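You operate a simulated robot arm through the tools that you are given. There is no shell and no other tool. Be economical: measure what you need, move in short steps, check, and stop when the job is done.

You run a simulated robot arm. Do the job below in one go: nothing can be reset, and whatever is moved stays where it is left.

Task
Put the dark block on the top of the press side table away on the upper shelf of the steel rack. Put the short billet from the upper shelf of the steel rack on the top of the steel rack. Open the rack drawer, fetch the green ring gauge and set it in the inside of the rack drawer, then shut the drawer. Close the silver drawer. Fetch the wooden dauber and stand it on top of the small hub. Take the small ring and put it on the grate. Fetch the steel disc from the top of the steel rack and set it on the low shelf of the warming stand. The order is free. Set down upright: short billet, wooden dauber.
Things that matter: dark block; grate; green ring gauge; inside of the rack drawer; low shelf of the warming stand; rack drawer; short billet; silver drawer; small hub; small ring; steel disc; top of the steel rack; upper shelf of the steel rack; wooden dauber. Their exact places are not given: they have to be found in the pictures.

The check looks at the end state, three seconds after you hand in, the way a careful person would. Anything else that was tipped, shoved, dropped, spilled or broken makes it a failure.

Robot
A 7-joint arm with a two-finger parallel gripper on a trunk, on a base that drives. Base frame: it is fixed to the floor where the robot stands at the start and does not move with it; the origin is under the middle of the robot, x ahead of it, y to its left, z up; the surface under the hand at the start is at about z = 0.8. Units: m, degrees, N and s.
With the tool pointing down near the work surface it reaches from about 0.36 to 0.76 m from the robot's upright axis, wherever it stands. Its first joint turns from -115.0 to 115.0 degrees. Places, roughly: dark block (4x4x4 cm) [0.5, 0, 0.8]; grate [4, 1, 0.8]; green ring gauge [3.75, -0.5, 0.5]; inside of the rack drawer [3.9, -0.3, 0.3]; low shelf of the warming stand [3.9, 2.5, 0.3]; rack drawer [3.9, -0.3, 0.3]; short billet (4x4x6 cm) [3.7, -0.3, 1.2]; silver drawer [3.7, 0.9, 0.7]; small hub (5x5x4 cm) [3.8, 2.4, 0.8]; small ring (5x5x2 cm) [3.8, 2.6, 0.8]; steel disc (6x6x3 cm) [3.7, 0.4, 1.6]; top of the steel rack [3.9, 0, 1.6]; upper shelf of the steel rack [3.9, 0, 1.2]; wooden dauber (3x3x10 cm) [3.7, 0.5, 0.3]. Payload 3.91 kg.
The TCP is the grasp point between the finger pads, 0.03 m short of the fingertips. In the tool frame z runs along the fingers and y along their closing line. The gripper opens to 0.11 m. The fingers are 0.02 m wide and 0.01 m thick; the gripper's body (0.048 by 0.112 m) begins 0.055 m behind the TCP.
Orientation is that of the tool frame in the base frame, as a unit quaternion [w, x, y, z]. With the fingers straight down and closing along the base's y, the tool's x points along the base's -x, its y along +y and its z along -z.

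Tools
- The arm moves only by the tool move_arm. Its argument "targets" is a list of rows, each a list of 7 numbers: the shift along the base's x, y, z in units of 20 mm (1.0 is 20 mm), then the turn, a rotation vector about the base's x, y, z in units of 5 degrees (1.0 is 5 degrees), then the gripper command, from -1 (shut) to 1 (fully open), values between in proportion. In form: [[dx, dy, dz, rx, ry, rz, claw], ...]. A call has 1 to 8 rows; each row shifts and turns the commanded pose from where the row before left it. A call with a number of a shift or a turn outside -1 to 1 is refused whole. Each row takes 0.2 s and may step no farther than 0.05 m and 8.6 degrees from the row before; otherwise, or with a gripper value out of range, the whole call is refused. A pose out of reach is approached as far as the arm can. The call stops where the force on the tool passes 40 N (or 10 N more than at its start, if that is more) or the arm is blocked; 0.2 s more then pass. The fingers move at their own pace (about 0.108 m/s each) and stop on an object; they squeeze with about 31 N. The grip force told is the motor's: it shows also when the fingers shut on nothing. Time passes only in rows, and 0.2 s behind the last, so rows that do not move let the fingers close. The reply holds the time, the measured pose of the TCP, the force on the tool along the base axes, the opening and the grip force, in the units named above and with some noise, with the torque about the TCP (base axes, N m) and any sound that the robot's microphone picked up.
- Cameras (640 x 400 px; columns grow to the right, rows downward): "scene" is now at [0.0216, 0.1467, 1.5391]; the picture's right is [-0.07, -1.00, 0.00], its down [-0.71, 0.05, -0.71] and it looks along [0.70, -0.05, -0.71] (base axes); focal length 248 px, centre (320, 200). "wrist" rides on the gripper at [0.072, 0.017, -0.103] in the tool frame; the picture's right is [-0.23, 0.97, 0.00], its down [-0.76, -0.18, -0.62] and it looks along [-0.61, -0.14, 0.78] (tool axes); focal length 222 px, centre (320, 200).
- camera(camera): a new picture of that camera. The clock stands still meanwhile.
- lift_body(by): slides the trunk up (or, below 0, down) by that many m; the arm and the scene camera ride with it, the base frame stays. It gives what a move gives, with no picture.
- roll_base(legs): drives the robot by 1 to 6 legs, each [ahead, turn to the left] in m and degrees, along the robot's own axes; the way and the turn of a leg run together, so that a leg with both is an arc; at most 1.5 m and 180 degrees a leg. The arm and the cameras ride along, it lands a little off, and it stops where it bumps. It gives what a move gives.
- aim_head(pan, tilt): turns the head with the scene camera to pan (to the left, within 155 degrees either way) and tilt (down, from -29 to 69), counted from straight ahead of the robot. It gives what a move gives.
- point_at(camera, pixels): there is no depth. For up to 12 entries [column, row, z] of the newest picture of that camera ("zoom" is the newest enlarged one), the place [x, y] in the base frame at which the ray of that pixel passes the height z, good to about 0.003 m. The clock stands still meanwhile.
- close_up(camera, box): a new picture of the part [left, top, right, bottom] of that camera's present view, enlarged. The clock stands still meanwhile.
- close_job(): hands the job in; it is judged then, once.

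Go step by step. Measure first, check grasps and placings, and put right what went wrong. The budget is 145 turns and 168 pictures, counting those below and the enlarged ones. Unless the task says otherwise, let go and move clear before handing in.

The tools are called as name(argument=value, ...) on one line, values as JSON. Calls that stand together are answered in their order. move_arm: Moves the arm, as the interface text tells. Its arguments: {"type":"object","properties":{"targets":{"type":"array"}},"required":["targets"]} The other tools are called the same way: lift_body (by) slides the trunk up or down; roll_base (legs) drives the base; aim_head (pan, tilt) turns the head that bears the scene camera; camera (camera) takes a picture; point_at (camera, pixels) gives the place at which the rays of pixels pass given heights; close_up (camera, box) takes an enlarged picture of a part of a camera's view; close_job () hands the job in.

At the start:

```text
time_s: 0.0
position: [0.5422, 0.0445, 1.0817]
tool_rot: [0.0, 0.004, 1.0, -0.001]
force: [0.2, -0.4, -0.4]
ft_torque: [0.02, 0.0, 0.0]
gripper_width: 0.1098
gripper_force: 0.0
trunk travel left (down, up): [-0.65, 0.34]
robot x, y, heading: [0.0006, -0.0007, 0.2]
head pan, tilt: [-3.8, 45.0]
```

scene: 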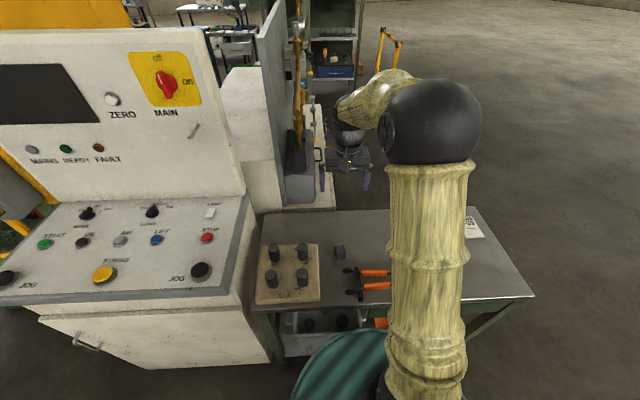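
wrist: 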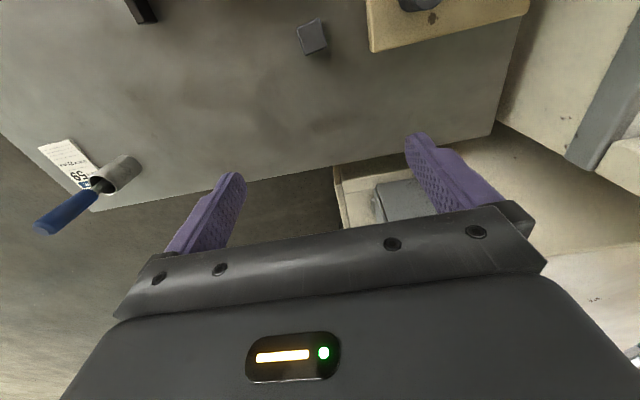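

The dark block shows at about scene (340,252) and wrist (312,37). I'll measure it and take a close look.

point_at(camera="scene", pixels=[[340, 247, 0.84], [340, 258, 0.8], [300, 260, 0.8], [270, 215, 0.8], [530, 297, 0.8]])

point_at(camera="wrist", pixels=[[312, 37, 0.84], [312, 37, 0.8], [303, 55, 0.84], [327, 50, 0.84], [300, 25, 0.84], [320, 18, 0.84]])

close_up(camera="scene", box=[240, 200, 400, 300])

close_up(camera="wrist", box=[240, 0, 400, 100])

```text
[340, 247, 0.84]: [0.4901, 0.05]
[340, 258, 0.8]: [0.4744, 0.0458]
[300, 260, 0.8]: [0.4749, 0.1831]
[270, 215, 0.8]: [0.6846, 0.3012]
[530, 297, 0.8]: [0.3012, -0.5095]
```

```text
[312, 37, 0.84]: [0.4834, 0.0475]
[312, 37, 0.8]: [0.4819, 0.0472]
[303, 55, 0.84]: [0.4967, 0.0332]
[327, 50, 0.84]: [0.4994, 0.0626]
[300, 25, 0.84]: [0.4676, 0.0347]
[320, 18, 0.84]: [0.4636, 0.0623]
```

```text
4.00 times, centred on (320, 250) of scene
```

zoom: 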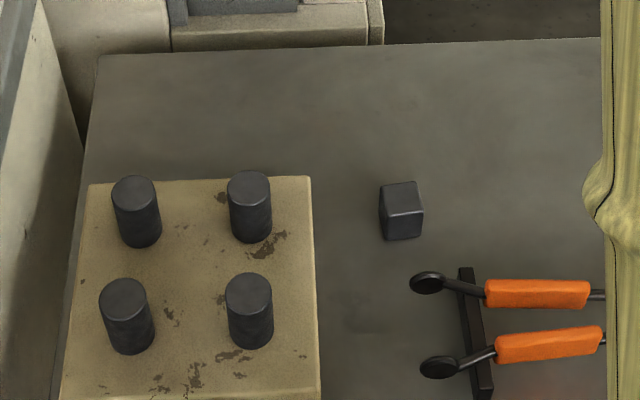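

```text
4.00 times, centred on (320, 50) of wrist
```

zoom: 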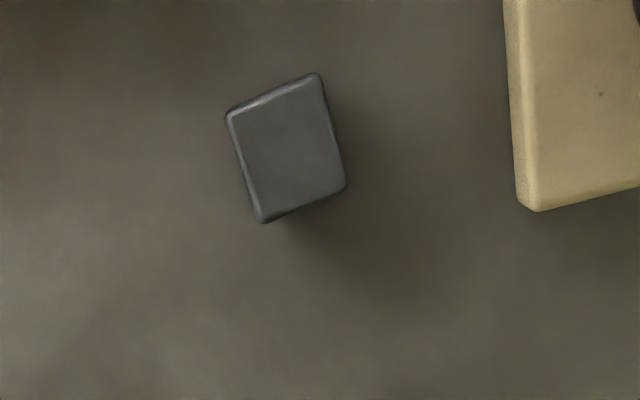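

The block's centre is near (0.482, 0.048), its edges almost square to the base, with pliers in front of it (zoom (430,283)). I'll tilt the hand 35° while moving over it, so I can reach into the shelf later.

move_arm(targets=[[-0.43, 0.025, 0, 0, -1, 0, 0.4], [-0.43, 0.025, 0, 0, -1, 0, 0.4], [-0.43, 0.025, 0, 0, -1, 0, 0.4], [-0.43, 0.025, 0, 0, -1, 0, 0.4], [-0.43, 0.025, 0, 0, -1, 0, 0.4], [-0.43, 0.025, 0, 0, -1, 0, 0.4], [-0.43, 0.025, 0, 0, -1, 0, 0.4], [0, 0, 0, 0, 0, 0, 0.4]])

lift_body(by=-0.16)

camera(camera="wrist")

camera(camera="scene")

```text
time_s: 1.8
position: [0.4819, 0.0481, 1.0807]
tool_rot: [0.301, 0.004, 0.954, 0.002]
force: [-0.2, 1.6, 0.1]
ft_torque: [0.01, -0.01, -0.03]
gripper_width: 0.0768
gripper_force: 0.1
trunk travel left (down, up): [-0.65, 0.34]
robot x, y, heading: [0.0024, 0.0012, 0.0]
head pan, tilt: [-3.8, 45.0]
```

```text
time_s: 3.6
position: [0.4816, 0.0465, 0.9218]
tool_rot: [0.301, 0.005, 0.954, 0.001]
force: [0.4, 0.0, 0.9]
ft_torque: [-0.01, -0.03, 0.03]
gripper_width: 0.0768
gripper_force: 0.2
trunk travel left (down, up): [-0.49, 0.5]
robot x, y, heading: [0.0013, 0.0035, 0.2]
head pan, tilt: [-3.8, 45.0]
```

```text
163 pictures are left
```

wrist: 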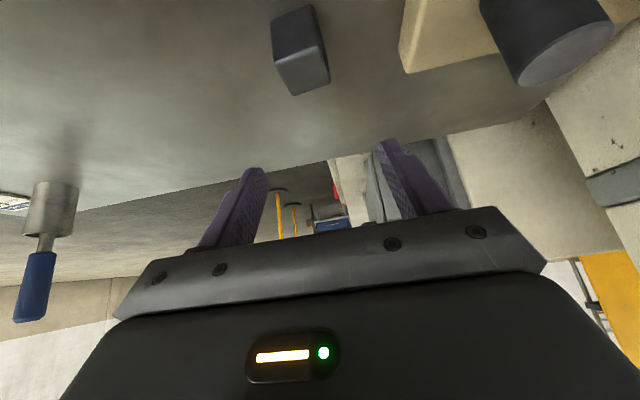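

```text
162 pictures are left
```

scene: 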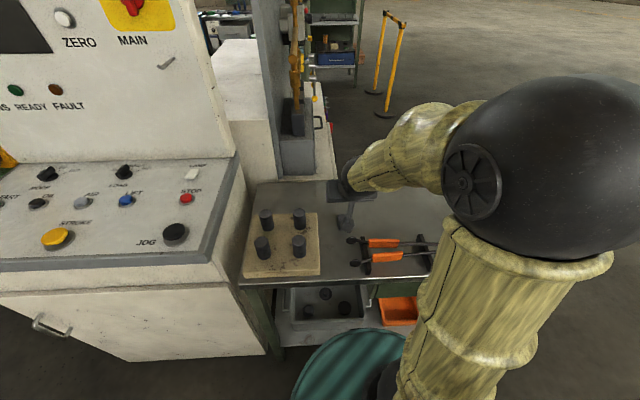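

The open fingers hang over the block (wrist (300,50)). I'll check it laterally at this height.

point_at(camera="wrist", pixels=[[275, 56, 0.84], [322, 38, 0.84], [272, 22, 0.84], [310, 6, 0.84], [297, 95, 0.8], [329, 82, 0.8]])

```text
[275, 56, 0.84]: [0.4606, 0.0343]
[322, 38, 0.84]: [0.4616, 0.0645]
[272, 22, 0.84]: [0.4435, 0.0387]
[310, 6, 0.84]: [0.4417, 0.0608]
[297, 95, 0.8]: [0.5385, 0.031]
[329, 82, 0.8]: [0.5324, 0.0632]
```

The block's front top edge is at x≈0.461 and its middle at y≈0.049, as measured before. I'll go down and grip.

lift_body(by=-0.088)

move_arm(targets=[[0, 0, 0, 0, 0, 0, -1], [0, 0, 0, 0, 0, 0, -1], [0, 0, 0, 0, 0, 0, -1], [0, 0, 0, 0, 0, 0, -1]])

lift_body(by=0.3)

camera(camera="wrist")

camera(camera="scene")

```text
time_s: 4.9
position: [0.4821, 0.0479, 0.8335]
tool_rot: [0.301, 0.004, 0.954, 0.001]
force: [-0.2, 0.0, -0.7]
ft_torque: [0.0, 0.0, 0.0]
gripper_width: 0.0771
gripper_force: 0.0
trunk travel left (down, up): [-0.402, 0.588]
robot x, y, heading: [0.0027, -0.0006, 0.1]
head pan, tilt: [-3.8, 45.0]
```

```text
time_s: 5.9
position: [0.4832, 0.0481, 0.8339]
tool_rot: [0.301, 0.003, 0.954, 0.001]
force: [1.1, 0.1, 2.9]
ft_torque: [-0.07, 0.04, 0.02]
gripper_width: 0.032
gripper_force: 31.5
trunk travel left (down, up): [-0.402, 0.588]
robot x, y, heading: [0.0001, -0.002, 0.1]
head pan, tilt: [-3.8, 45.0]
```

```text
time_s: 8.9
position: [0.4821, 0.0475, 1.1327]
tool_rot: [0.301, 0.004, 0.953, 0.0]
force: [-0.4, -0.2, -3.6]
ft_torque: [0.02, 0.0, -0.01]
gripper_width: 0.0315
gripper_force: 31.5
trunk travel left (down, up): [-0.702, 0.288]
robot x, y, heading: [-0.0017, -0.0001, 0.1]
head pan, tilt: [-3.8, 45.0]
```

```text
161 pictures are left
```

wrist: 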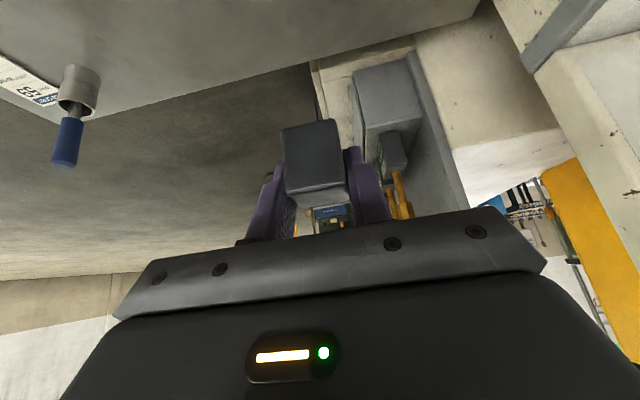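

```text
160 pictures are left
```

scene: 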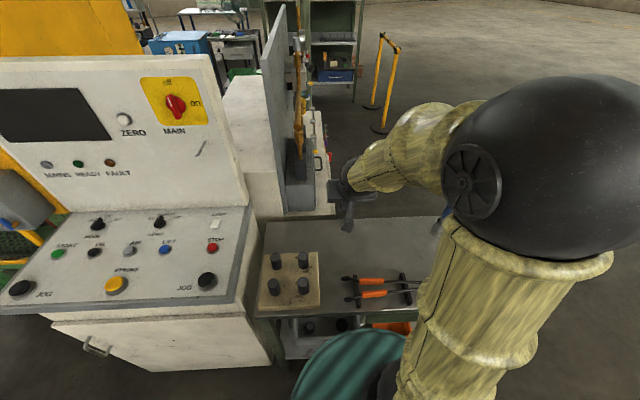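

The block is held (wrist (315,155)). Next I'll look around to plan the drive.

aim_head(pan=0, tilt=12)

camera(camera="scene")

aim_head(pan=-50, tilt=30)

camera(camera="scene")

aim_head(pan=60, tilt=25)

camera(camera="scene")

```text
time_s: 9.8
position: [0.4816, 0.0485, 1.1329]
tool_rot: [0.301, 0.004, 0.954, 0.001]
force: [1.0, 0.0, -2.5]
ft_torque: [-0.01, -0.02, -0.03]
gripper_width: 0.0319
gripper_force: 31.2
trunk travel left (down, up): [-0.702, 0.288]
robot x, y, heading: [0.0008, -0.0029, 0.1]
head pan, tilt: [0.0, 12.0]
```

```text
159 pictures are left
```

scene: 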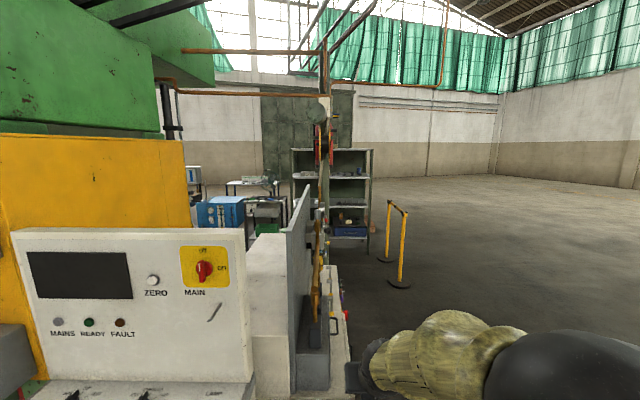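

```text
time_s: 11.0
position: [0.483, 0.0481, 1.1334]
tool_rot: [0.301, 0.003, 0.954, 0.001]
force: [1.2, 0.1, -2.4]
ft_torque: [0.0, 0.0, -0.01]
gripper_width: 0.0318
gripper_force: 31.0
trunk travel left (down, up): [-0.702, 0.288]
robot x, y, heading: [0.0031, -0.0007, -0.1]
head pan, tilt: [-50.0, 30.0]
```

```text
158 pictures are left
```

scene: 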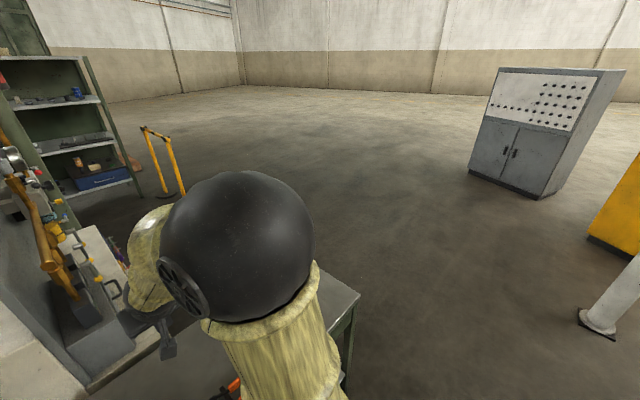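

```text
time_s: 12.9
position: [0.4833, 0.0469, 1.1342]
tool_rot: [0.3, 0.003, 0.954, 0.001]
force: [-0.1, -0.9, -4.1]
ft_torque: [0.0, 0.03, -0.01]
gripper_width: 0.0315
gripper_force: 31.4
trunk travel left (down, up): [-0.702, 0.288]
robot x, y, heading: [0.0009, -0.0007, 0.0]
head pan, tilt: [60.0, 25.0]
```

```text
157 pictures are left
```

scene: 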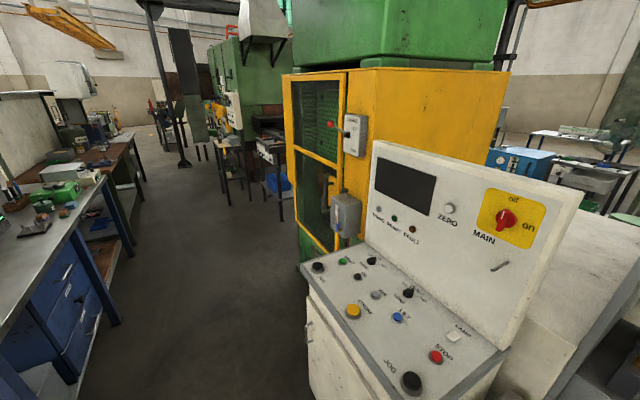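

The rack is ahead behind the press, with yellow barrier posts in front of it on the right. I'll take a picture towards the free lane and measure floor points.

aim_head(pan=-15, tilt=22)

camera(camera="scene")

```text
time_s: 14.4
position: [0.4833, 0.0469, 1.1335]
tool_rot: [0.301, 0.003, 0.954, 0.001]
force: [0.3, 0.4, -1.9]
ft_torque: [0.01, 0.05, -0.02]
gripper_width: 0.0317
gripper_force: 31.2
trunk travel left (down, up): [-0.702, 0.288]
robot x, y, heading: [-0.0023, 0.0002, 0.1]
head pan, tilt: [-15.0, 22.0]
```

```text
156 pictures are left
```

scene: 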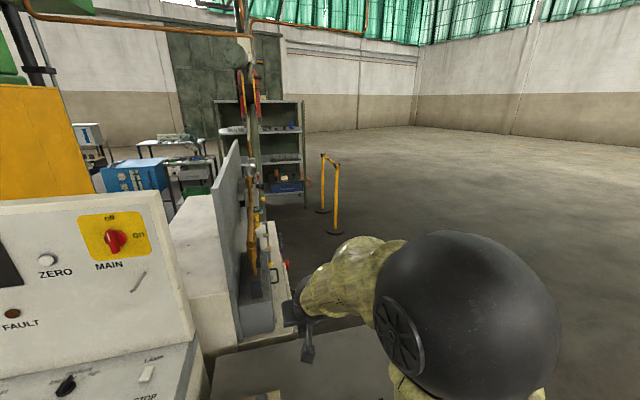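

point_at(camera="scene", pixels=[[334, 232, 0], [322, 211, 0], [305, 208, 0], [284, 290, 0.8], [270, 222, 0.8], [330, 330, 0.8], [262, 180, 0.3], [302, 180, 0.3]])

close_up(camera="scene", box=[200, 90, 360, 240])

```text
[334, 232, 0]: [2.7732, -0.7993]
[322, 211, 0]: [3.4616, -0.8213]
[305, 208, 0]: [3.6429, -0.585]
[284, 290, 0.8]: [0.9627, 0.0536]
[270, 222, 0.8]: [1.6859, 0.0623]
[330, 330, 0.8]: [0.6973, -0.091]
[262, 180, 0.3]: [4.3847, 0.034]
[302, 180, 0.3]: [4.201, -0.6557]
```

```text
2.67 times, centred on (280, 165) of scene
```

zoom: 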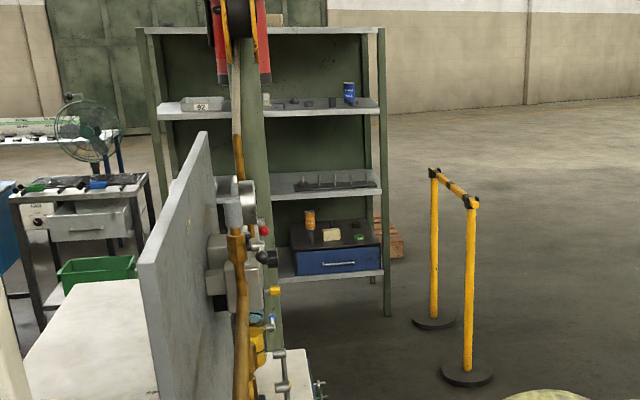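

Barrier feet are at (2.77,-0.80) and (3.46,-0.82), and the rack's right front post is at (3.64,-0.59). I'll back off, go right to y≈-1.0, then ahead for a better view.

roll_base(legs=[[-0.1, 0], [0, -90], [1.0, 0], [0, 90], [1.5, 0]])

aim_head(pan=25, tilt=20)

camera(camera="scene")

```text
time_s: 40.6
position: [1.8878, -0.9316, 1.1334]
tool_rot: [0.301, -0.003, 0.954, 0.003]
force: [0.7, -0.1, -3.3]
ft_torque: [0.01, 0.0, 0.04]
gripper_width: 0.0316
gripper_force: 30.8
trunk travel left (down, up): [-0.702, 0.288]
robot x, y, heading: [1.4051, -0.9866, 0.8]
head pan, tilt: [-15.0, 22.0]
```

```text
time_s: 41.6
position: [1.887, -0.9327, 1.1325]
tool_rot: [0.3, -0.003, 0.954, 0.003]
force: [-0.4, 0.0, -2.2]
ft_torque: [0.04, -0.01, 0.0]
gripper_width: 0.0317
gripper_force: 31.0
trunk travel left (down, up): [-0.702, 0.288]
robot x, y, heading: [1.4065, -0.987, 0.8]
head pan, tilt: [25.0, 20.0]
```

```text
154 pictures are left
```

scene: 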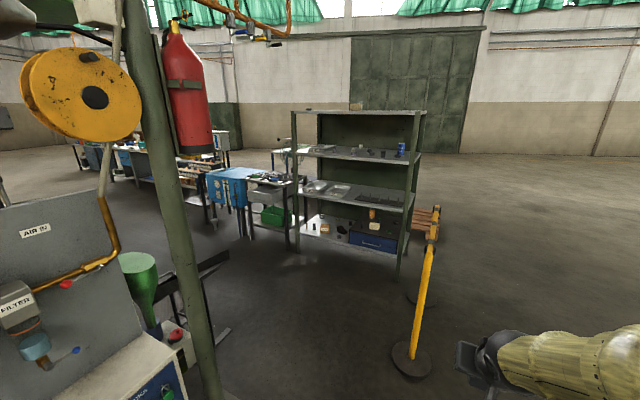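

I'll measure the open lane between the green pillar and the barrier.

aim_head(pan=35, tilt=45)

camera(camera="scene")

```text
time_s: 42.5
position: [1.8879, -0.9315, 1.1332]
tool_rot: [0.301, -0.003, 0.954, 0.003]
force: [1.0, -0.3, -3.3]
ft_torque: [0.0, -0.01, -0.05]
gripper_width: 0.0318
gripper_force: 30.3
trunk travel left (down, up): [-0.702, 0.288]
robot x, y, heading: [1.4049, -0.9872, 0.9]
head pan, tilt: [35.0, 45.0]
```

```text
153 pictures are left
```

scene: 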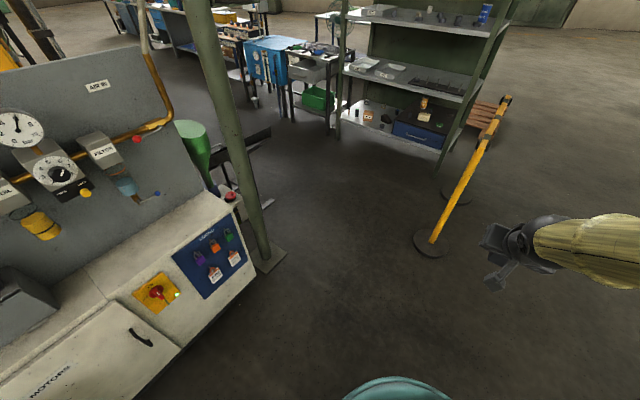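

point_at(camera="scene", pixels=[[285, 258, 0], [270, 272, 0], [255, 275, 0], [415, 240, 0], [430, 255, 0], [437, 168, 0], [338, 138, 0], [230, 240, 0], [180, 345, 0], [345, 75, 1.2], [335, 125, 0.3], [440, 148, 0.3]])

close_up(camera="scene", box=[200, 0, 520, 200])

```text
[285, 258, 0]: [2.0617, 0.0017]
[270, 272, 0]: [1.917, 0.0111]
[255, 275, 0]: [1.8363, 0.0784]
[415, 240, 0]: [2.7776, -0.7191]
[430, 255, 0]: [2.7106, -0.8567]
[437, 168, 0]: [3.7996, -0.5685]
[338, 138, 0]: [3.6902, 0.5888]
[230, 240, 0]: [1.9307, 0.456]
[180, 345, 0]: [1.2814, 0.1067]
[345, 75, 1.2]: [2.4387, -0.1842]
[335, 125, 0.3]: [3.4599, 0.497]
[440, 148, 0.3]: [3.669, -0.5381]
```

```text
2.00 times, centred on (360, 100) of scene
```

zoom: 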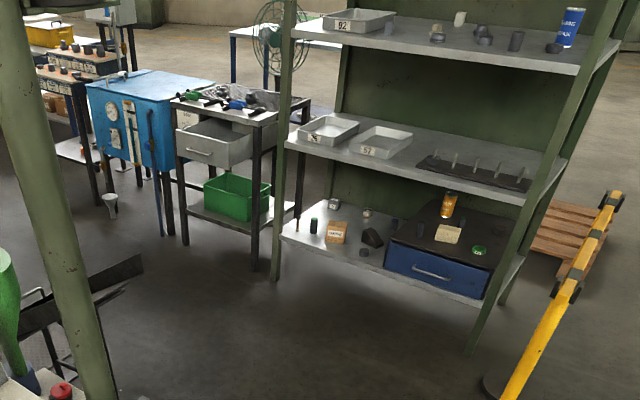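

The lane between the pillar foot (2.06, 0.0) and the barrier foot (2.74,-0.72) allows a 32° diagonal. I'll drive it and look at the rack.

roll_base(legs=[[0, 31.2], [1.5, 0], [0.22, 0], [0, -32]])

lift_body(by=0.28)

aim_head(pan=0, tilt=25)

camera(camera="scene")

```text
time_s: 57.0
position: [3.3605, -0.0546, 1.1333]
tool_rot: [0.301, 0.014, 0.954, -0.002]
force: [0.2, -0.2, -3.6]
ft_torque: [0.01, -0.02, 0.06]
gripper_width: 0.0319
gripper_force: 31.0
trunk travel left (down, up): [-0.702, 0.288]
robot x, y, heading: [2.8783, -0.0902, -1.2]
head pan, tilt: [35.0, 45.0]
```

```text
time_s: 59.9
position: [3.3602, -0.0532, 1.4131]
tool_rot: [0.301, 0.013, 0.953, -0.002]
force: [-0.1, 0.9, -2.3]
ft_torque: [0.02, -0.02, 0.02]
gripper_width: 0.0319
gripper_force: 31.4
trunk travel left (down, up): [-0.982, 0.008]
robot x, y, heading: [2.8774, -0.0904, -1.4]
head pan, tilt: [35.0, 45.0]
```

```text
time_s: 60.9
position: [3.3606, -0.0514, 1.4129]
tool_rot: [0.3, 0.012, 0.954, -0.001]
force: [0.8, 0.3, -2.8]
ft_torque: [0.0, 0.03, 0.05]
gripper_width: 0.0317
gripper_force: 31.0
trunk travel left (down, up): [-0.982, 0.008]
robot x, y, heading: [2.8768, -0.0913, -1.4]
head pan, tilt: [0.0, 25.0]
```

```text
151 pictures are left
```

scene: 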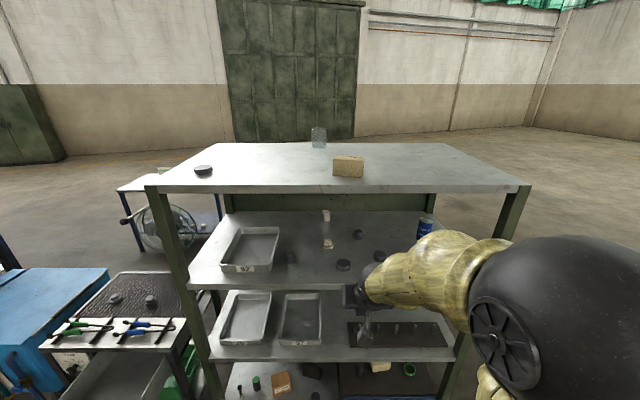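

The rack top has the steel disc at (203,170). I'll zoom into the top and upper shelf.

close_up(camera="scene", box=[180, 200, 460, 375])

point_at(camera="scene", pixels=[[203, 175, 1.6], [148, 186, 1.6], [530, 184, 1.6], [190, 285, 1.2], [343, 268, 1.2], [379, 259, 1.2], [357, 236, 1.2], [291, 262, 1.2], [345, 285, 1.2], [348, 175, 1.6]])

```text
2.29 times, centred on (320, 288) of scene
```

zoom: 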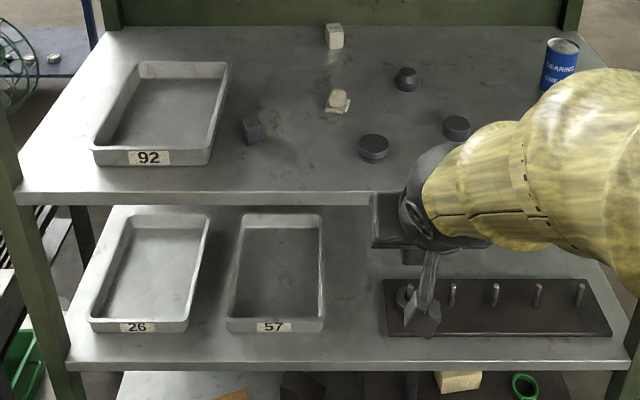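

```text
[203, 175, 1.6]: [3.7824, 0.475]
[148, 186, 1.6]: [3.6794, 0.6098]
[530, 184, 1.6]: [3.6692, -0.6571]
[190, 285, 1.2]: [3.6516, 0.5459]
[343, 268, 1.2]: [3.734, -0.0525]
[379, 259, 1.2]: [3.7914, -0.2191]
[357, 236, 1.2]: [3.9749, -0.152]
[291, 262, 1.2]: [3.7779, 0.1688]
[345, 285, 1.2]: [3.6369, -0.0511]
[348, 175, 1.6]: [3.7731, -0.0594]
```

The free spot on the upper shelf is between tray 92's cube and the front disc, near (3.71, 0.06). I'll drive 0.2 m ahead, straighten, and lower before entering the shelf.

roll_base(legs=[[0.2, 1.3]])

lift_body(by=-0.12)

move_arm(targets=[[0, 1, 0, 0, 0, 0, -1], [0, 1, 0, 0, 0, 0, -1], [0, 1, 0, 0, 0, 0, -1], [0, 1, 0, 0, 0, 0, -1], [0, 1, 0, 0, 0, 0, -1], [0, 0.5, 0, 0, 0, 0, -1]])

camera(camera="wrist")

camera(camera="scene")

```text
time_s: 62.6
position: [3.5546, -0.0446, 1.4143]
tool_rot: [0.3, 0.002, 0.954, 0.001]
force: [0.6, 0.7, -2.1]
ft_torque: [-0.03, 0.0, -0.02]
gripper_width: 0.0318
gripper_force: 31.0
trunk travel left (down, up): [-0.982, 0.008]
robot x, y, heading: [3.0691, -0.0945, -0.2]
head pan, tilt: [0.0, 25.0]
```

```text
time_s: 64.1
position: [3.555, -0.0448, 1.2934]
tool_rot: [0.301, 0.002, 0.954, 0.002]
force: [0.6, 0.6, -2.3]
ft_torque: [0.01, 0.01, -0.02]
gripper_width: 0.0315
gripper_force: 30.4
trunk travel left (down, up): [-0.862, 0.128]
robot x, y, heading: [3.0723, -0.0925, -0.3]
head pan, tilt: [0.0, 25.0]
```

```text
time_s: 65.5
position: [3.5555, 0.0667, 1.2943]
tool_rot: [0.301, 0.002, 0.954, 0.002]
force: [0.7, -1.1, -2.7]
ft_torque: [0.0, 0.03, 0.02]
gripper_width: 0.032
gripper_force: 31.1
trunk travel left (down, up): [-0.862, 0.128]
robot x, y, heading: [3.0704, -0.0919, -0.2]
head pan, tilt: [0.0, 25.0]
```

```text
149 pictures are left
```

wrist: 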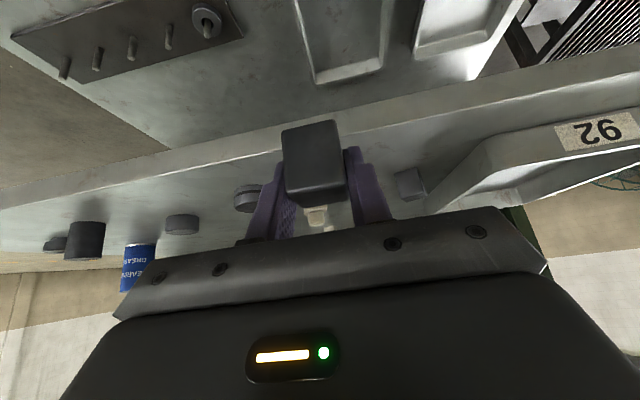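

```text
148 pictures are left
```

scene: 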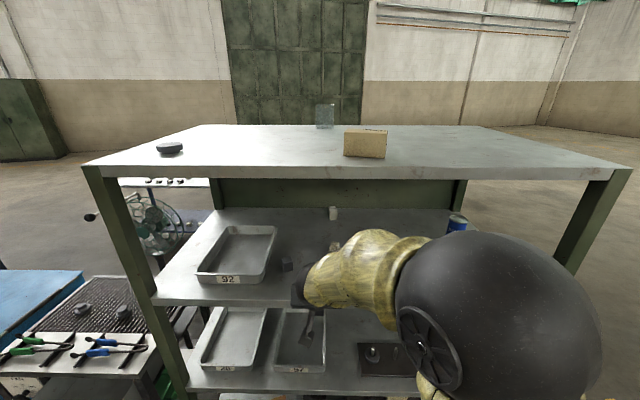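

The block hangs above the shelf height, and the path between the disc (247,197) and the cube (408,183) is clear. I'll move in 0.15 m.

move_arm(targets=[[1, 0, 0, 0, 0, 0, -1], [1, 0, 0, 0, 0, 0, -1], [1, 0, 0, 0, 0, 0, -1], [1, 0, 0, 0, 0, 0, -1], [1, 0, 0, 0, 0, 0, -1], [1, 0, 0, 0, 0, 0, -1], [1, 0, 0, 0, 0, 0, -1], [0.7, 0, 0, 0, 0, 0, -1]])

move_arm(targets=[[0, 0, -1, 0, 0, 0, -1], [0, 0, -0.6, 0, 0, 0, -1]])

camera(camera="wrist")

camera(camera="scene")

```text
time_s: 67.3
position: [3.7088, 0.0654, 1.2931]
tool_rot: [0.3, 0.004, 0.954, 0.001]
force: [0.0, 0.3, -3.9]
ft_torque: [0.01, -0.01, 0.01]
gripper_width: 0.0315
gripper_force: 30.9
trunk travel left (down, up): [-0.862, 0.128]
robot x, y, heading: [3.0713, -0.0921, -0.1]
head pan, tilt: [0.0, 25.0]
```

```text
time_s: 67.9
position: [3.7089, 0.0672, 1.2615]
tool_rot: [0.301, 0.002, 0.954, 0.001]
force: [-0.9, -0.5, -2.9]
ft_torque: [0.01, -0.01, -0.01]
gripper_width: 0.0319
gripper_force: 31.0
trunk travel left (down, up): [-0.862, 0.128]
robot x, y, heading: [3.075, -0.092, 0.3]
head pan, tilt: [0.0, 25.0]
```

```text
147 pictures are left
```

wrist: 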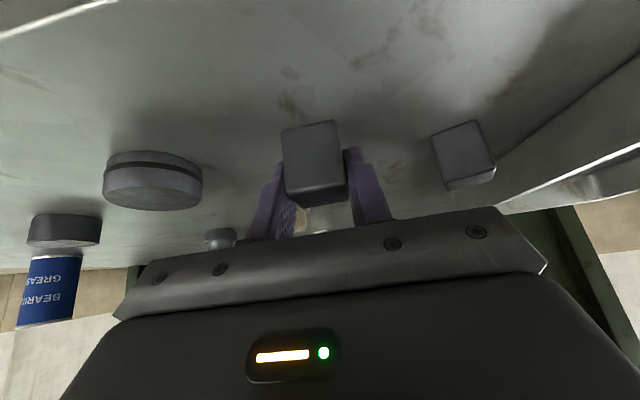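

```text
146 pictures are left
```

scene: 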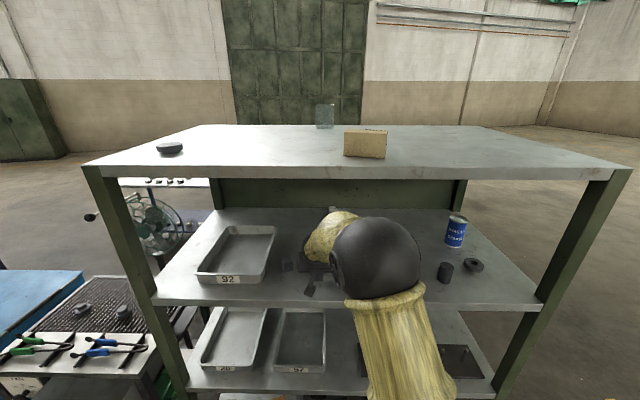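

The clearances are good, and the billet is visible at scene (446,271). I'll lower until contact.

move_arm(targets=[[0, 0, -0.5, 0, 0, 0, -1], [0, 0, -0.4, 0, 0, 0, -1], [0, 0, -0.2, 0, 0, 0, -1]])

close_up(camera="wrist", box=[220, 80, 420, 240])

point_at(camera="scene", pixels=[[446, 281, 1.2], [446, 265, 1.26], [473, 270, 1.2], [537, 305, 1.2], [157, 300, 1.2], [170, 154, 1.6], [320, 126, 1.6], [364, 157, 1.6]])

```text
time_s: 68.7
position: [3.7122, 0.0669, 1.2505]
tool_rot: [0.312, 0.002, 0.95, 0.006]
force: [-0.4, 0.0, 16.1]
ft_torque: [-0.34, 0.24, -0.09]
gripper_width: 0.0316
gripper_force: 30.7
trunk travel left (down, up): [-0.862, 0.128]
robot x, y, heading: [3.0703, -0.0939, -0.1]
head pan, tilt: [0.0, 25.0]
stopped in row 3: the force on the tool passed its limit at 44 N (the readings are from after the stop); the commanded pose is now the measured one
```

```text
2.50 times, centred on (320, 160) of wrist
```

zoom: 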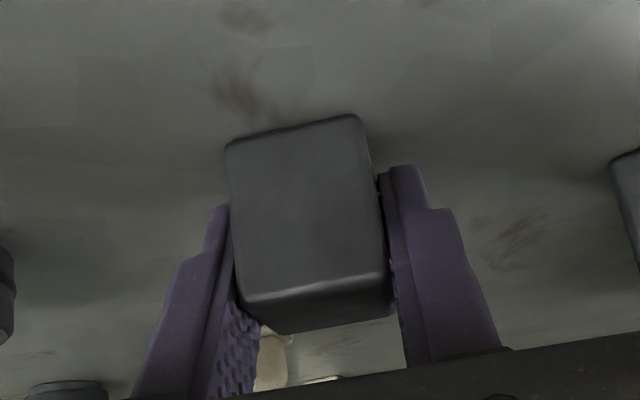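

```text
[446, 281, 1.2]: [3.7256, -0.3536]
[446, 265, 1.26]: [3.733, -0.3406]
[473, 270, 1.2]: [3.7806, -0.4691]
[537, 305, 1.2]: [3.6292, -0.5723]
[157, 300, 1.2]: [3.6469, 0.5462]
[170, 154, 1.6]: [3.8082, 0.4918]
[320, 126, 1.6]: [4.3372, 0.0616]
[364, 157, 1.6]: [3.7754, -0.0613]
```

Contact at 1.2505 puts the block on the shelf (shelf z ≈ 1.215). I'll release, back off upwards and out, and check.

move_arm(targets=[[0, 0, 0, 0, 0, 0, 0.0], [0, 0, 0, 0, 0, 0, 0.1], [0, 0, 0, 0, 0, 0, 0.1], [-0.3, 0, 1, 0, 0, 0, 0.1], [-0.5, 0, 1, 0, 0, 0, 0.1], [-1, 0, 0.5, 0, 0, 0, 0.1], [-1, 0, 0, 0, 0, 0, 0.1], [-1, 0, 0, 0, 0, 0, 0.1]])

move_arm(targets=[[-1, -1, 0, 0, 0, 0, 0.4], [-1, -1, 0, 0, 0, 0, 0.4], [-1, -1, 0, 0, 0, 0, 0.4], [-1, -1, 0, 0, 0, 0, 0.4], [-1, -1, 0, 0, 0, 0, 0.4], [0, -1, 0, 0, 0, 0, 0.4], [0, -1, 0, 0, 0, 0, 0.4], [0, -1, 0, 0, 0, 0, 0.4]])

camera(camera="scene")

camera(camera="wrist")

```text
time_s: 70.5
position: [3.6346, 0.0654, 1.2977]
tool_rot: [0.308, 0.003, 0.951, 0.004]
force: [0.1, 0.5, 0.9]
ft_torque: [0.01, 0.02, 0.01]
gripper_width: 0.0605
gripper_force: 0.1
trunk travel left (down, up): [-0.862, 0.128]
robot x, y, heading: [3.0706, -0.0926, 0.1]
head pan, tilt: [0.0, 25.0]
```

```text
time_s: 72.3
position: [3.5368, -0.0952, 1.2974]
tool_rot: [0.309, 0.002, 0.951, 0.005]
force: [-0.3, -0.8, 0.0]
ft_torque: [-0.02, 0.01, 0.0]
gripper_width: 0.0769
gripper_force: 0.1
trunk travel left (down, up): [-0.862, 0.128]
robot x, y, heading: [3.0712, -0.0942, -0.0]
head pan, tilt: [0.0, 25.0]
```

```text
144 pictures are left
```

scene: 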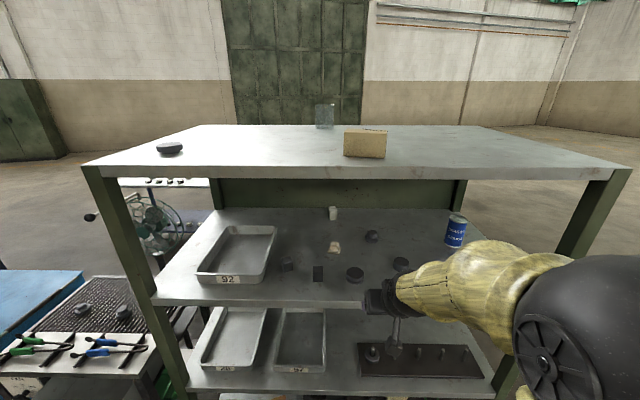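

```text
143 pictures are left
```

wrist: 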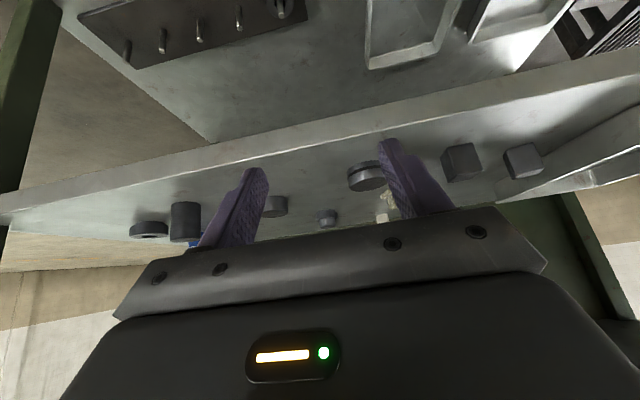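

The dark block sits upright on the upper shelf at scene (318,273). Now the billet: I'll slide the hand right to y≈-0.335 and check in the wrist view.

move_arm(targets=[[0, -1, 0, 0, 0, 0, 0.4], [0, -1, 0, 0, 0, 0, 0.4], [0, -1, 0, 0, 0, 0, 0.4], [0, -1, 0, 0, 0, 0, 0.4], [0, -1, 0, 0, 0, 0, 0.4], [0, -1, 0, 0, 0, 0, 0.4], [0, -1, 0, 0, 0, 0, 0.4], [0, -1, 0, 0, 0, 0, 0.4]])

move_arm(targets=[[0, -1, 0, 0, 0, 0, 0.4], [0, -1, 0, 0, 0, 0, 0.4], [0, -1, 0, 0, 0, 0, 0.4], [0, -1, 0, 0, 0, 0, 0.4]])

camera(camera="wrist")

camera(camera="scene")

```text
time_s: 74.1
position: [3.5347, -0.2545, 1.2956]
tool_rot: [0.309, 0.003, 0.951, 0.004]
force: [-0.7, 0.1, -1.1]
ft_torque: [-0.01, 0.0, 0.03]
gripper_width: 0.0771
gripper_force: 0.0
trunk travel left (down, up): [-0.862, 0.128]
robot x, y, heading: [3.068, -0.0945, 0.1]
head pan, tilt: [0.0, 25.0]
```

```text
time_s: 75.1
position: [3.5358, -0.3348, 1.2967]
tool_rot: [0.308, 0.002, 0.951, 0.005]
force: [0.5, 0.2, -0.7]
ft_torque: [-0.03, -0.02, 0.02]
gripper_width: 0.0769
gripper_force: 0.1
trunk travel left (down, up): [-0.862, 0.128]
robot x, y, heading: [3.073, -0.0952, 0.1]
head pan, tilt: [0.0, 25.0]
```

```text
142 pictures are left
```

wrist: 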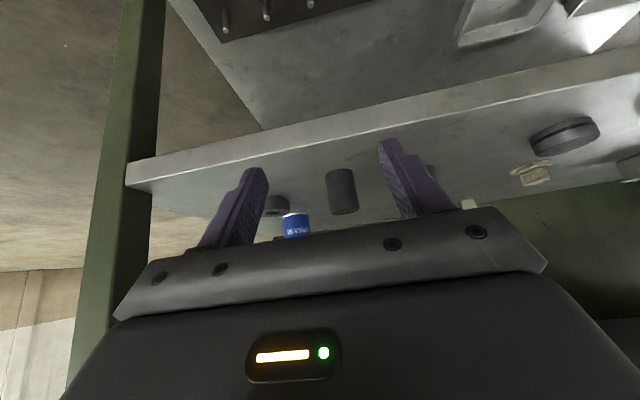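

```text
141 pictures are left
```

scene: 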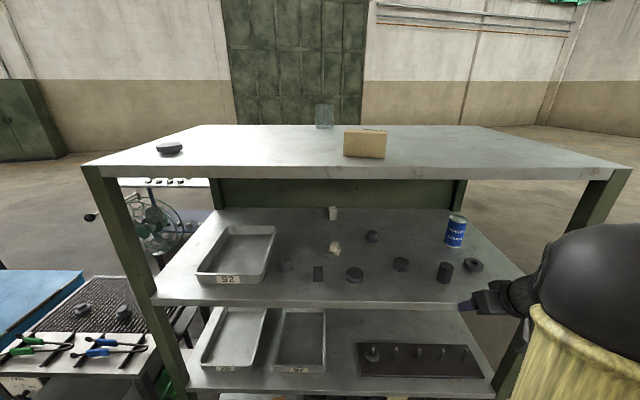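

The billet stands at wrist (342,192). I'll measure it from both cameras with the shelf at 1.215.

point_at(camera="wrist", pixels=[[340, 170, 1.215], [327, 174, 1.215], [353, 171, 1.215], [332, 212, 1.275], [358, 208, 1.275]])

point_at(camera="scene", pixels=[[446, 283, 1.215], [446, 265, 1.275], [537, 303, 1.215], [320, 280, 1.215]])

close_up(camera="scene", box=[360, 210, 520, 310])

```text
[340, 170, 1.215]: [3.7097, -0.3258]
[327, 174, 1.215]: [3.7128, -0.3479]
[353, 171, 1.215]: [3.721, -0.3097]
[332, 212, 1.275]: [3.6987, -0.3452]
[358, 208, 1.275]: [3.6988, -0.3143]
```

```text
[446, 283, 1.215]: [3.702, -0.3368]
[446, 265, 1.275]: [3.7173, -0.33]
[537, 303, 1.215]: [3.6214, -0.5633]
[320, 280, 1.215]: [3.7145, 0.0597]
```

```text
4.00 times, centred on (440, 260) of scene
```

zoom: 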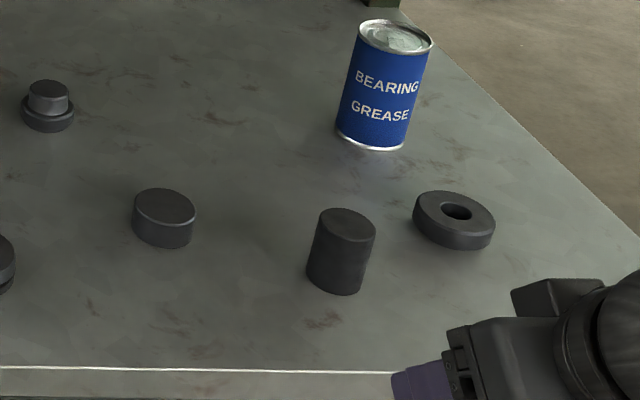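

The billet's centre is at about (3.719,-0.329). I'll go in with the fingers 0.066 m apart, straddle it, and grip.

move_arm(targets=[[1, 0.04, -0.1, 0, 0, 0, 0.2], [1, 0.04, -0.1, 0, 0, 0, 0.2], [1, 0.04, -0.1, 0, 0, 0, 0.2], [1, 0.04, -0.1, 0, 0, 0, 0.2], [1, 0.04, -0.1, 0, 0, 0, 0.2], [1, 0.04, -0.1, 0, 0, 0, 0.2], [1, 0.04, -0.1, 0, 0, 0, 0.2], [1, 0.04, -0.1, 0, 0, 0, 0.2]])

camera(camera="wrist")

```text
time_s: 76.9
position: [3.6964, -0.3266, 1.2828]
tool_rot: [0.308, 0.003, 0.951, 0.004]
force: [0.0, -0.5, 0.1]
ft_torque: [0.0, 0.0, 0.06]
gripper_width: 0.0661
gripper_force: 0.0
trunk travel left (down, up): [-0.862, 0.128]
robot x, y, heading: [3.0735, -0.0917, 0.1]
head pan, tilt: [0.0, 25.0]
```

```text
139 pictures are left
```

wrist: 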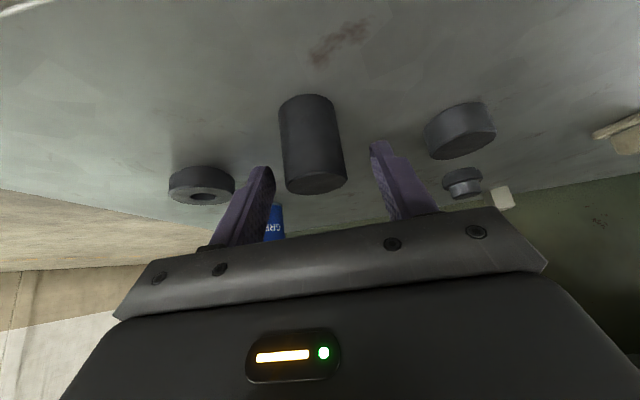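

The billet is centred between the fingers (wrist (312,150)). I'll finish the approach and close.

move_arm(targets=[[0.6, -0.05, -0.6, 0, 0, 0, 0.2], [0.55, -0.05, -0.6, 0, 0, 0, 0.2], [0, 0, 0, 0, 0, 0, -1], [0, 0, 0, 0, 0, 0, -1], [0, 0, 0, 0, 0, 0, -1], [0, 0, 0, 0, 0, 0, -1]])

move_arm(targets=[[0, 0, 1, 0, 0, 0, -1], [0, 0, 1, 0, 0, 0, -1], [-1, 0, 0, 0, 0, 0, -1], [-1, 0, 0, 0, 0, 0, -1], [-1, 0, 0, 0, 0, 0, -1], [-1, 0, 0, 0, 0, 0, -1], [-1, 0, 0, 0, 0, 0, -1], [-1, 0, 0, 0, 0, 0, -1]])

camera(camera="wrist")

```text
time_s: 78.3
position: [3.7193, -0.33, 1.2583]
tool_rot: [0.308, 0.002, 0.951, 0.005]
force: [1.4, -0.4, -0.3]
ft_torque: [-0.12, -0.05, 0.02]
gripper_width: 0.0398
gripper_force: 31.1
trunk travel left (down, up): [-0.862, 0.128]
robot x, y, heading: [3.0726, -0.0945, -0.2]
head pan, tilt: [0.0, 25.0]
```

```text
time_s: 80.1
position: [3.5994, -0.3281, 1.2974]
tool_rot: [0.307, 0.002, 0.952, 0.005]
force: [-0.8, -0.1, -5.1]
ft_torque: [0.03, -0.04, 0.01]
gripper_width: 0.0395
gripper_force: 30.8
trunk travel left (down, up): [-0.862, 0.128]
robot x, y, heading: [3.072, -0.094, 0.2]
head pan, tilt: [0.0, 25.0]
```

```text
138 pictures are left
```

wrist: 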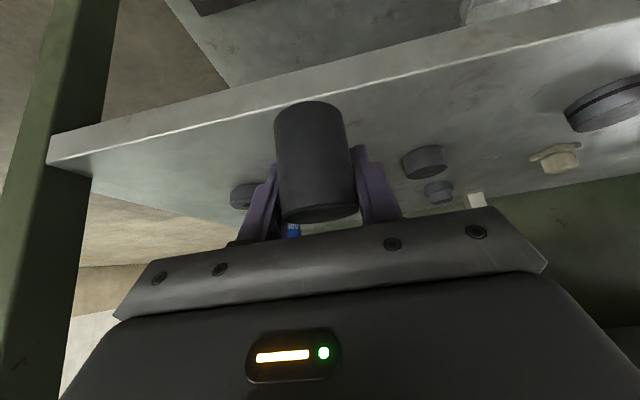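

The billet is held upright. I'll back out of the rack, then raise with trunk and arm over the rack's top.

move_arm(targets=[[-1, 0.2, 0, 0, 0, 0, -1], [-1, 0.2, 0, 0, 0, 0, -1], [-1, 0.2, 0, 0, 0, 0, -1], [-1, 0.2, 0, 0, 0, 0, -1], [-1, 0.2, 0, 0, 0, 0, -1]])

lift_body(by=0.127)

move_arm(targets=[[0, 0, 1, 0, 0, 0, -1], [0, 0, 1, 0, 0, 0, -1], [0, 0, 1, 0, 0, 0, -1], [0, 0, 1, 0, 0, 0, -1], [0, 0, 1, 0, 0, 0, -1], [0, 0, 1, 0, 0, 0, -1], [0, 0, 1, 0, 0, 0, -1], [0, 0, 1, 0, 0, 0, -1]])

move_arm(targets=[[0, 0, 1, 0, 0, 0, -1], [0, 0, 1, 0, 0, 0, -1], [0, 0, 1, 0, 0, 0, -1], [0, 0, 1, 0, 0, 0, -1], [0, 0, 1, 0, 0, 0, -1], [0, 0, 1, 0, 0, 0, -1]])

camera(camera="wrist")

camera(camera="scene")

```text
time_s: 81.3
position: [3.4978, -0.3092, 1.2975]
tool_rot: [0.308, 0.003, 0.951, 0.004]
force: [0.1, -1.1, -5.7]
ft_torque: [0.03, -0.04, 0.02]
gripper_width: 0.0396
gripper_force: 31.6
trunk travel left (down, up): [-0.862, 0.128]
robot x, y, heading: [3.0686, -0.0904, 0.0]
head pan, tilt: [0.0, 25.0]
```

```text
time_s: 82.8
position: [3.4994, -0.3101, 1.4245]
tool_rot: [0.309, 0.001, 0.951, 0.005]
force: [0.5, 0.5, -6.1]
ft_torque: [0.02, -0.01, 0.0]
gripper_width: 0.0399
gripper_force: 31.1
trunk travel left (down, up): [-0.989, 0.001]
robot x, y, heading: [3.0765, -0.0945, 0.1]
head pan, tilt: [0.0, 25.0]
```

```text
time_s: 84.7
position: [3.4978, -0.3101, 1.5839]
tool_rot: [0.306, 0.003, 0.952, 0.004]
force: [-0.1, 0.4, -5.9]
ft_torque: [0.0, -0.06, 0.03]
gripper_width: 0.0397
gripper_force: 30.7
trunk travel left (down, up): [-0.989, 0.001]
robot x, y, heading: [3.0715, -0.0911, -0.1]
head pan, tilt: [0.0, 25.0]
```

```text
time_s: 86.0
position: [3.4991, -0.3113, 1.703]
tool_rot: [0.307, 0.002, 0.952, 0.005]
force: [0.2, 0.2, -4.7]
ft_torque: [0.0, -0.05, 0.0]
gripper_width: 0.0398
gripper_force: 30.8
trunk travel left (down, up): [-0.989, 0.001]
robot x, y, heading: [3.072, -0.0946, 0.5]
head pan, tilt: [0.0, 25.0]
```

```text
137 pictures are left
```

wrist: 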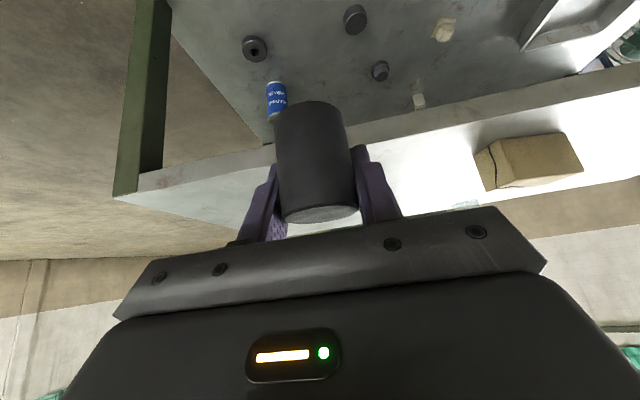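

```text
136 pictures are left
```

scene: 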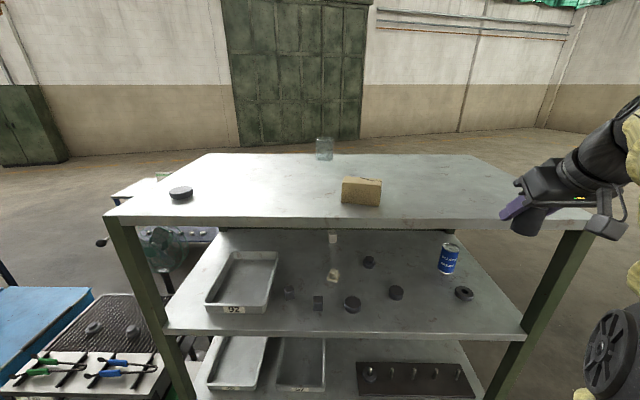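

The hand is over the top's height with the billet's bottom at about 1.66. I'll move 0.22 m ahead over the top.

move_arm(targets=[[1, 0, 0, 0, 0, 0, -1], [1, 0, 0, 0, 0, 0, -1], [1, 0, 0, 0, 0, 0, -1], [1, 0, 0, 0, 0, 0, -1], [1, 0, 0, 0, 0, 0, -1], [1, 0, 0, 0, 0, 0, -1], [1, 0, 0, 0, 0, 0, -1], [1, 0, 0, 0, 0, 0, -1]])

move_arm(targets=[[1, 0, 0, 0, 0, 0, -1], [1, 0, 0, 0, 0, 0, -1], [1, 0, 0, 0, 0, 0, -1], [0.5, 0, 0, 0, 0, 0, -1]])

camera(camera="wrist")

camera(camera="scene")

```text
time_s: 87.8
position: [3.6618, -0.3098, 1.7027]
tool_rot: [0.307, 0.002, 0.952, 0.004]
force: [0.1, 0.2, -5.5]
ft_torque: [0.03, 0.0, 0.01]
gripper_width: 0.0398
gripper_force: 30.7
trunk travel left (down, up): [-0.989, 0.001]
robot x, y, heading: [3.0728, -0.0934, 0.3]
head pan, tilt: [0.0, 25.0]
```

```text
time_s: 88.8
position: [3.7307, -0.3103, 1.7031]
tool_rot: [0.308, 0.003, 0.951, 0.005]
force: [0.6, -0.1, -5.8]
ft_torque: [0.01, -0.03, 0.02]
gripper_width: 0.0397
gripper_force: 30.9
trunk travel left (down, up): [-0.989, 0.001]
robot x, y, heading: [3.0739, -0.0906, 0.2]
head pan, tilt: [0.0, 25.0]
```

```text
135 pictures are left
```

wrist: 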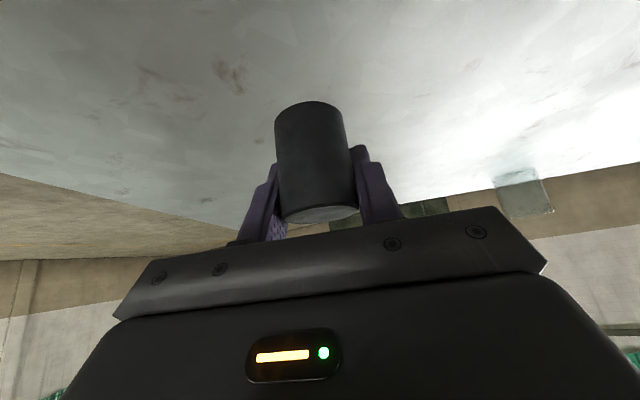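

```text
134 pictures are left
```

scene: 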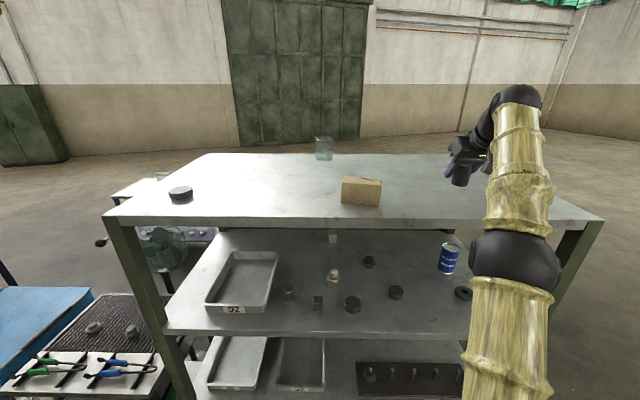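

All clear around the billet. I'll lower slowly until it touches the top.

move_arm(targets=[[0, 0, -0.6, 0, 0, 0, -1], [0, 0, -0.3, 0, 0, 0, -1], [0, 0, -0.3, 0, 0, 0, -1], [0, 0, -0.2, 0, 0, 0, -1], [0, 0, -0.2, 0, 0, 0, -1], [0, 0, -0.2, 0, 0, 0, -1], [0, 0, -0.2, 0, 0, 0, -1], [0, 0, -0.2, 0, 0, 0, -1]])

close_up(camera="wrist", box=[200, 60, 440, 240])

```text
time_s: 90.7
position: [3.7297, -0.3108, 1.6604]
tool_rot: [0.307, 0.003, 0.952, 0.004]
force: [-0.2, -0.2, -5.7]
ft_torque: [0.0, -0.05, 0.02]
gripper_width: 0.0393
gripper_force: 30.8
trunk travel left (down, up): [-0.989, 0.001]
robot x, y, heading: [3.0758, -0.0939, 0.0]
head pan, tilt: [0.0, 25.0]
```

```text
2.22 times, centred on (320, 150) of wrist
```

zoom: 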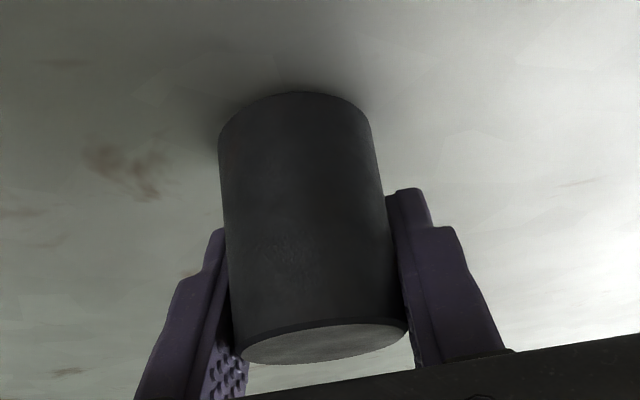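

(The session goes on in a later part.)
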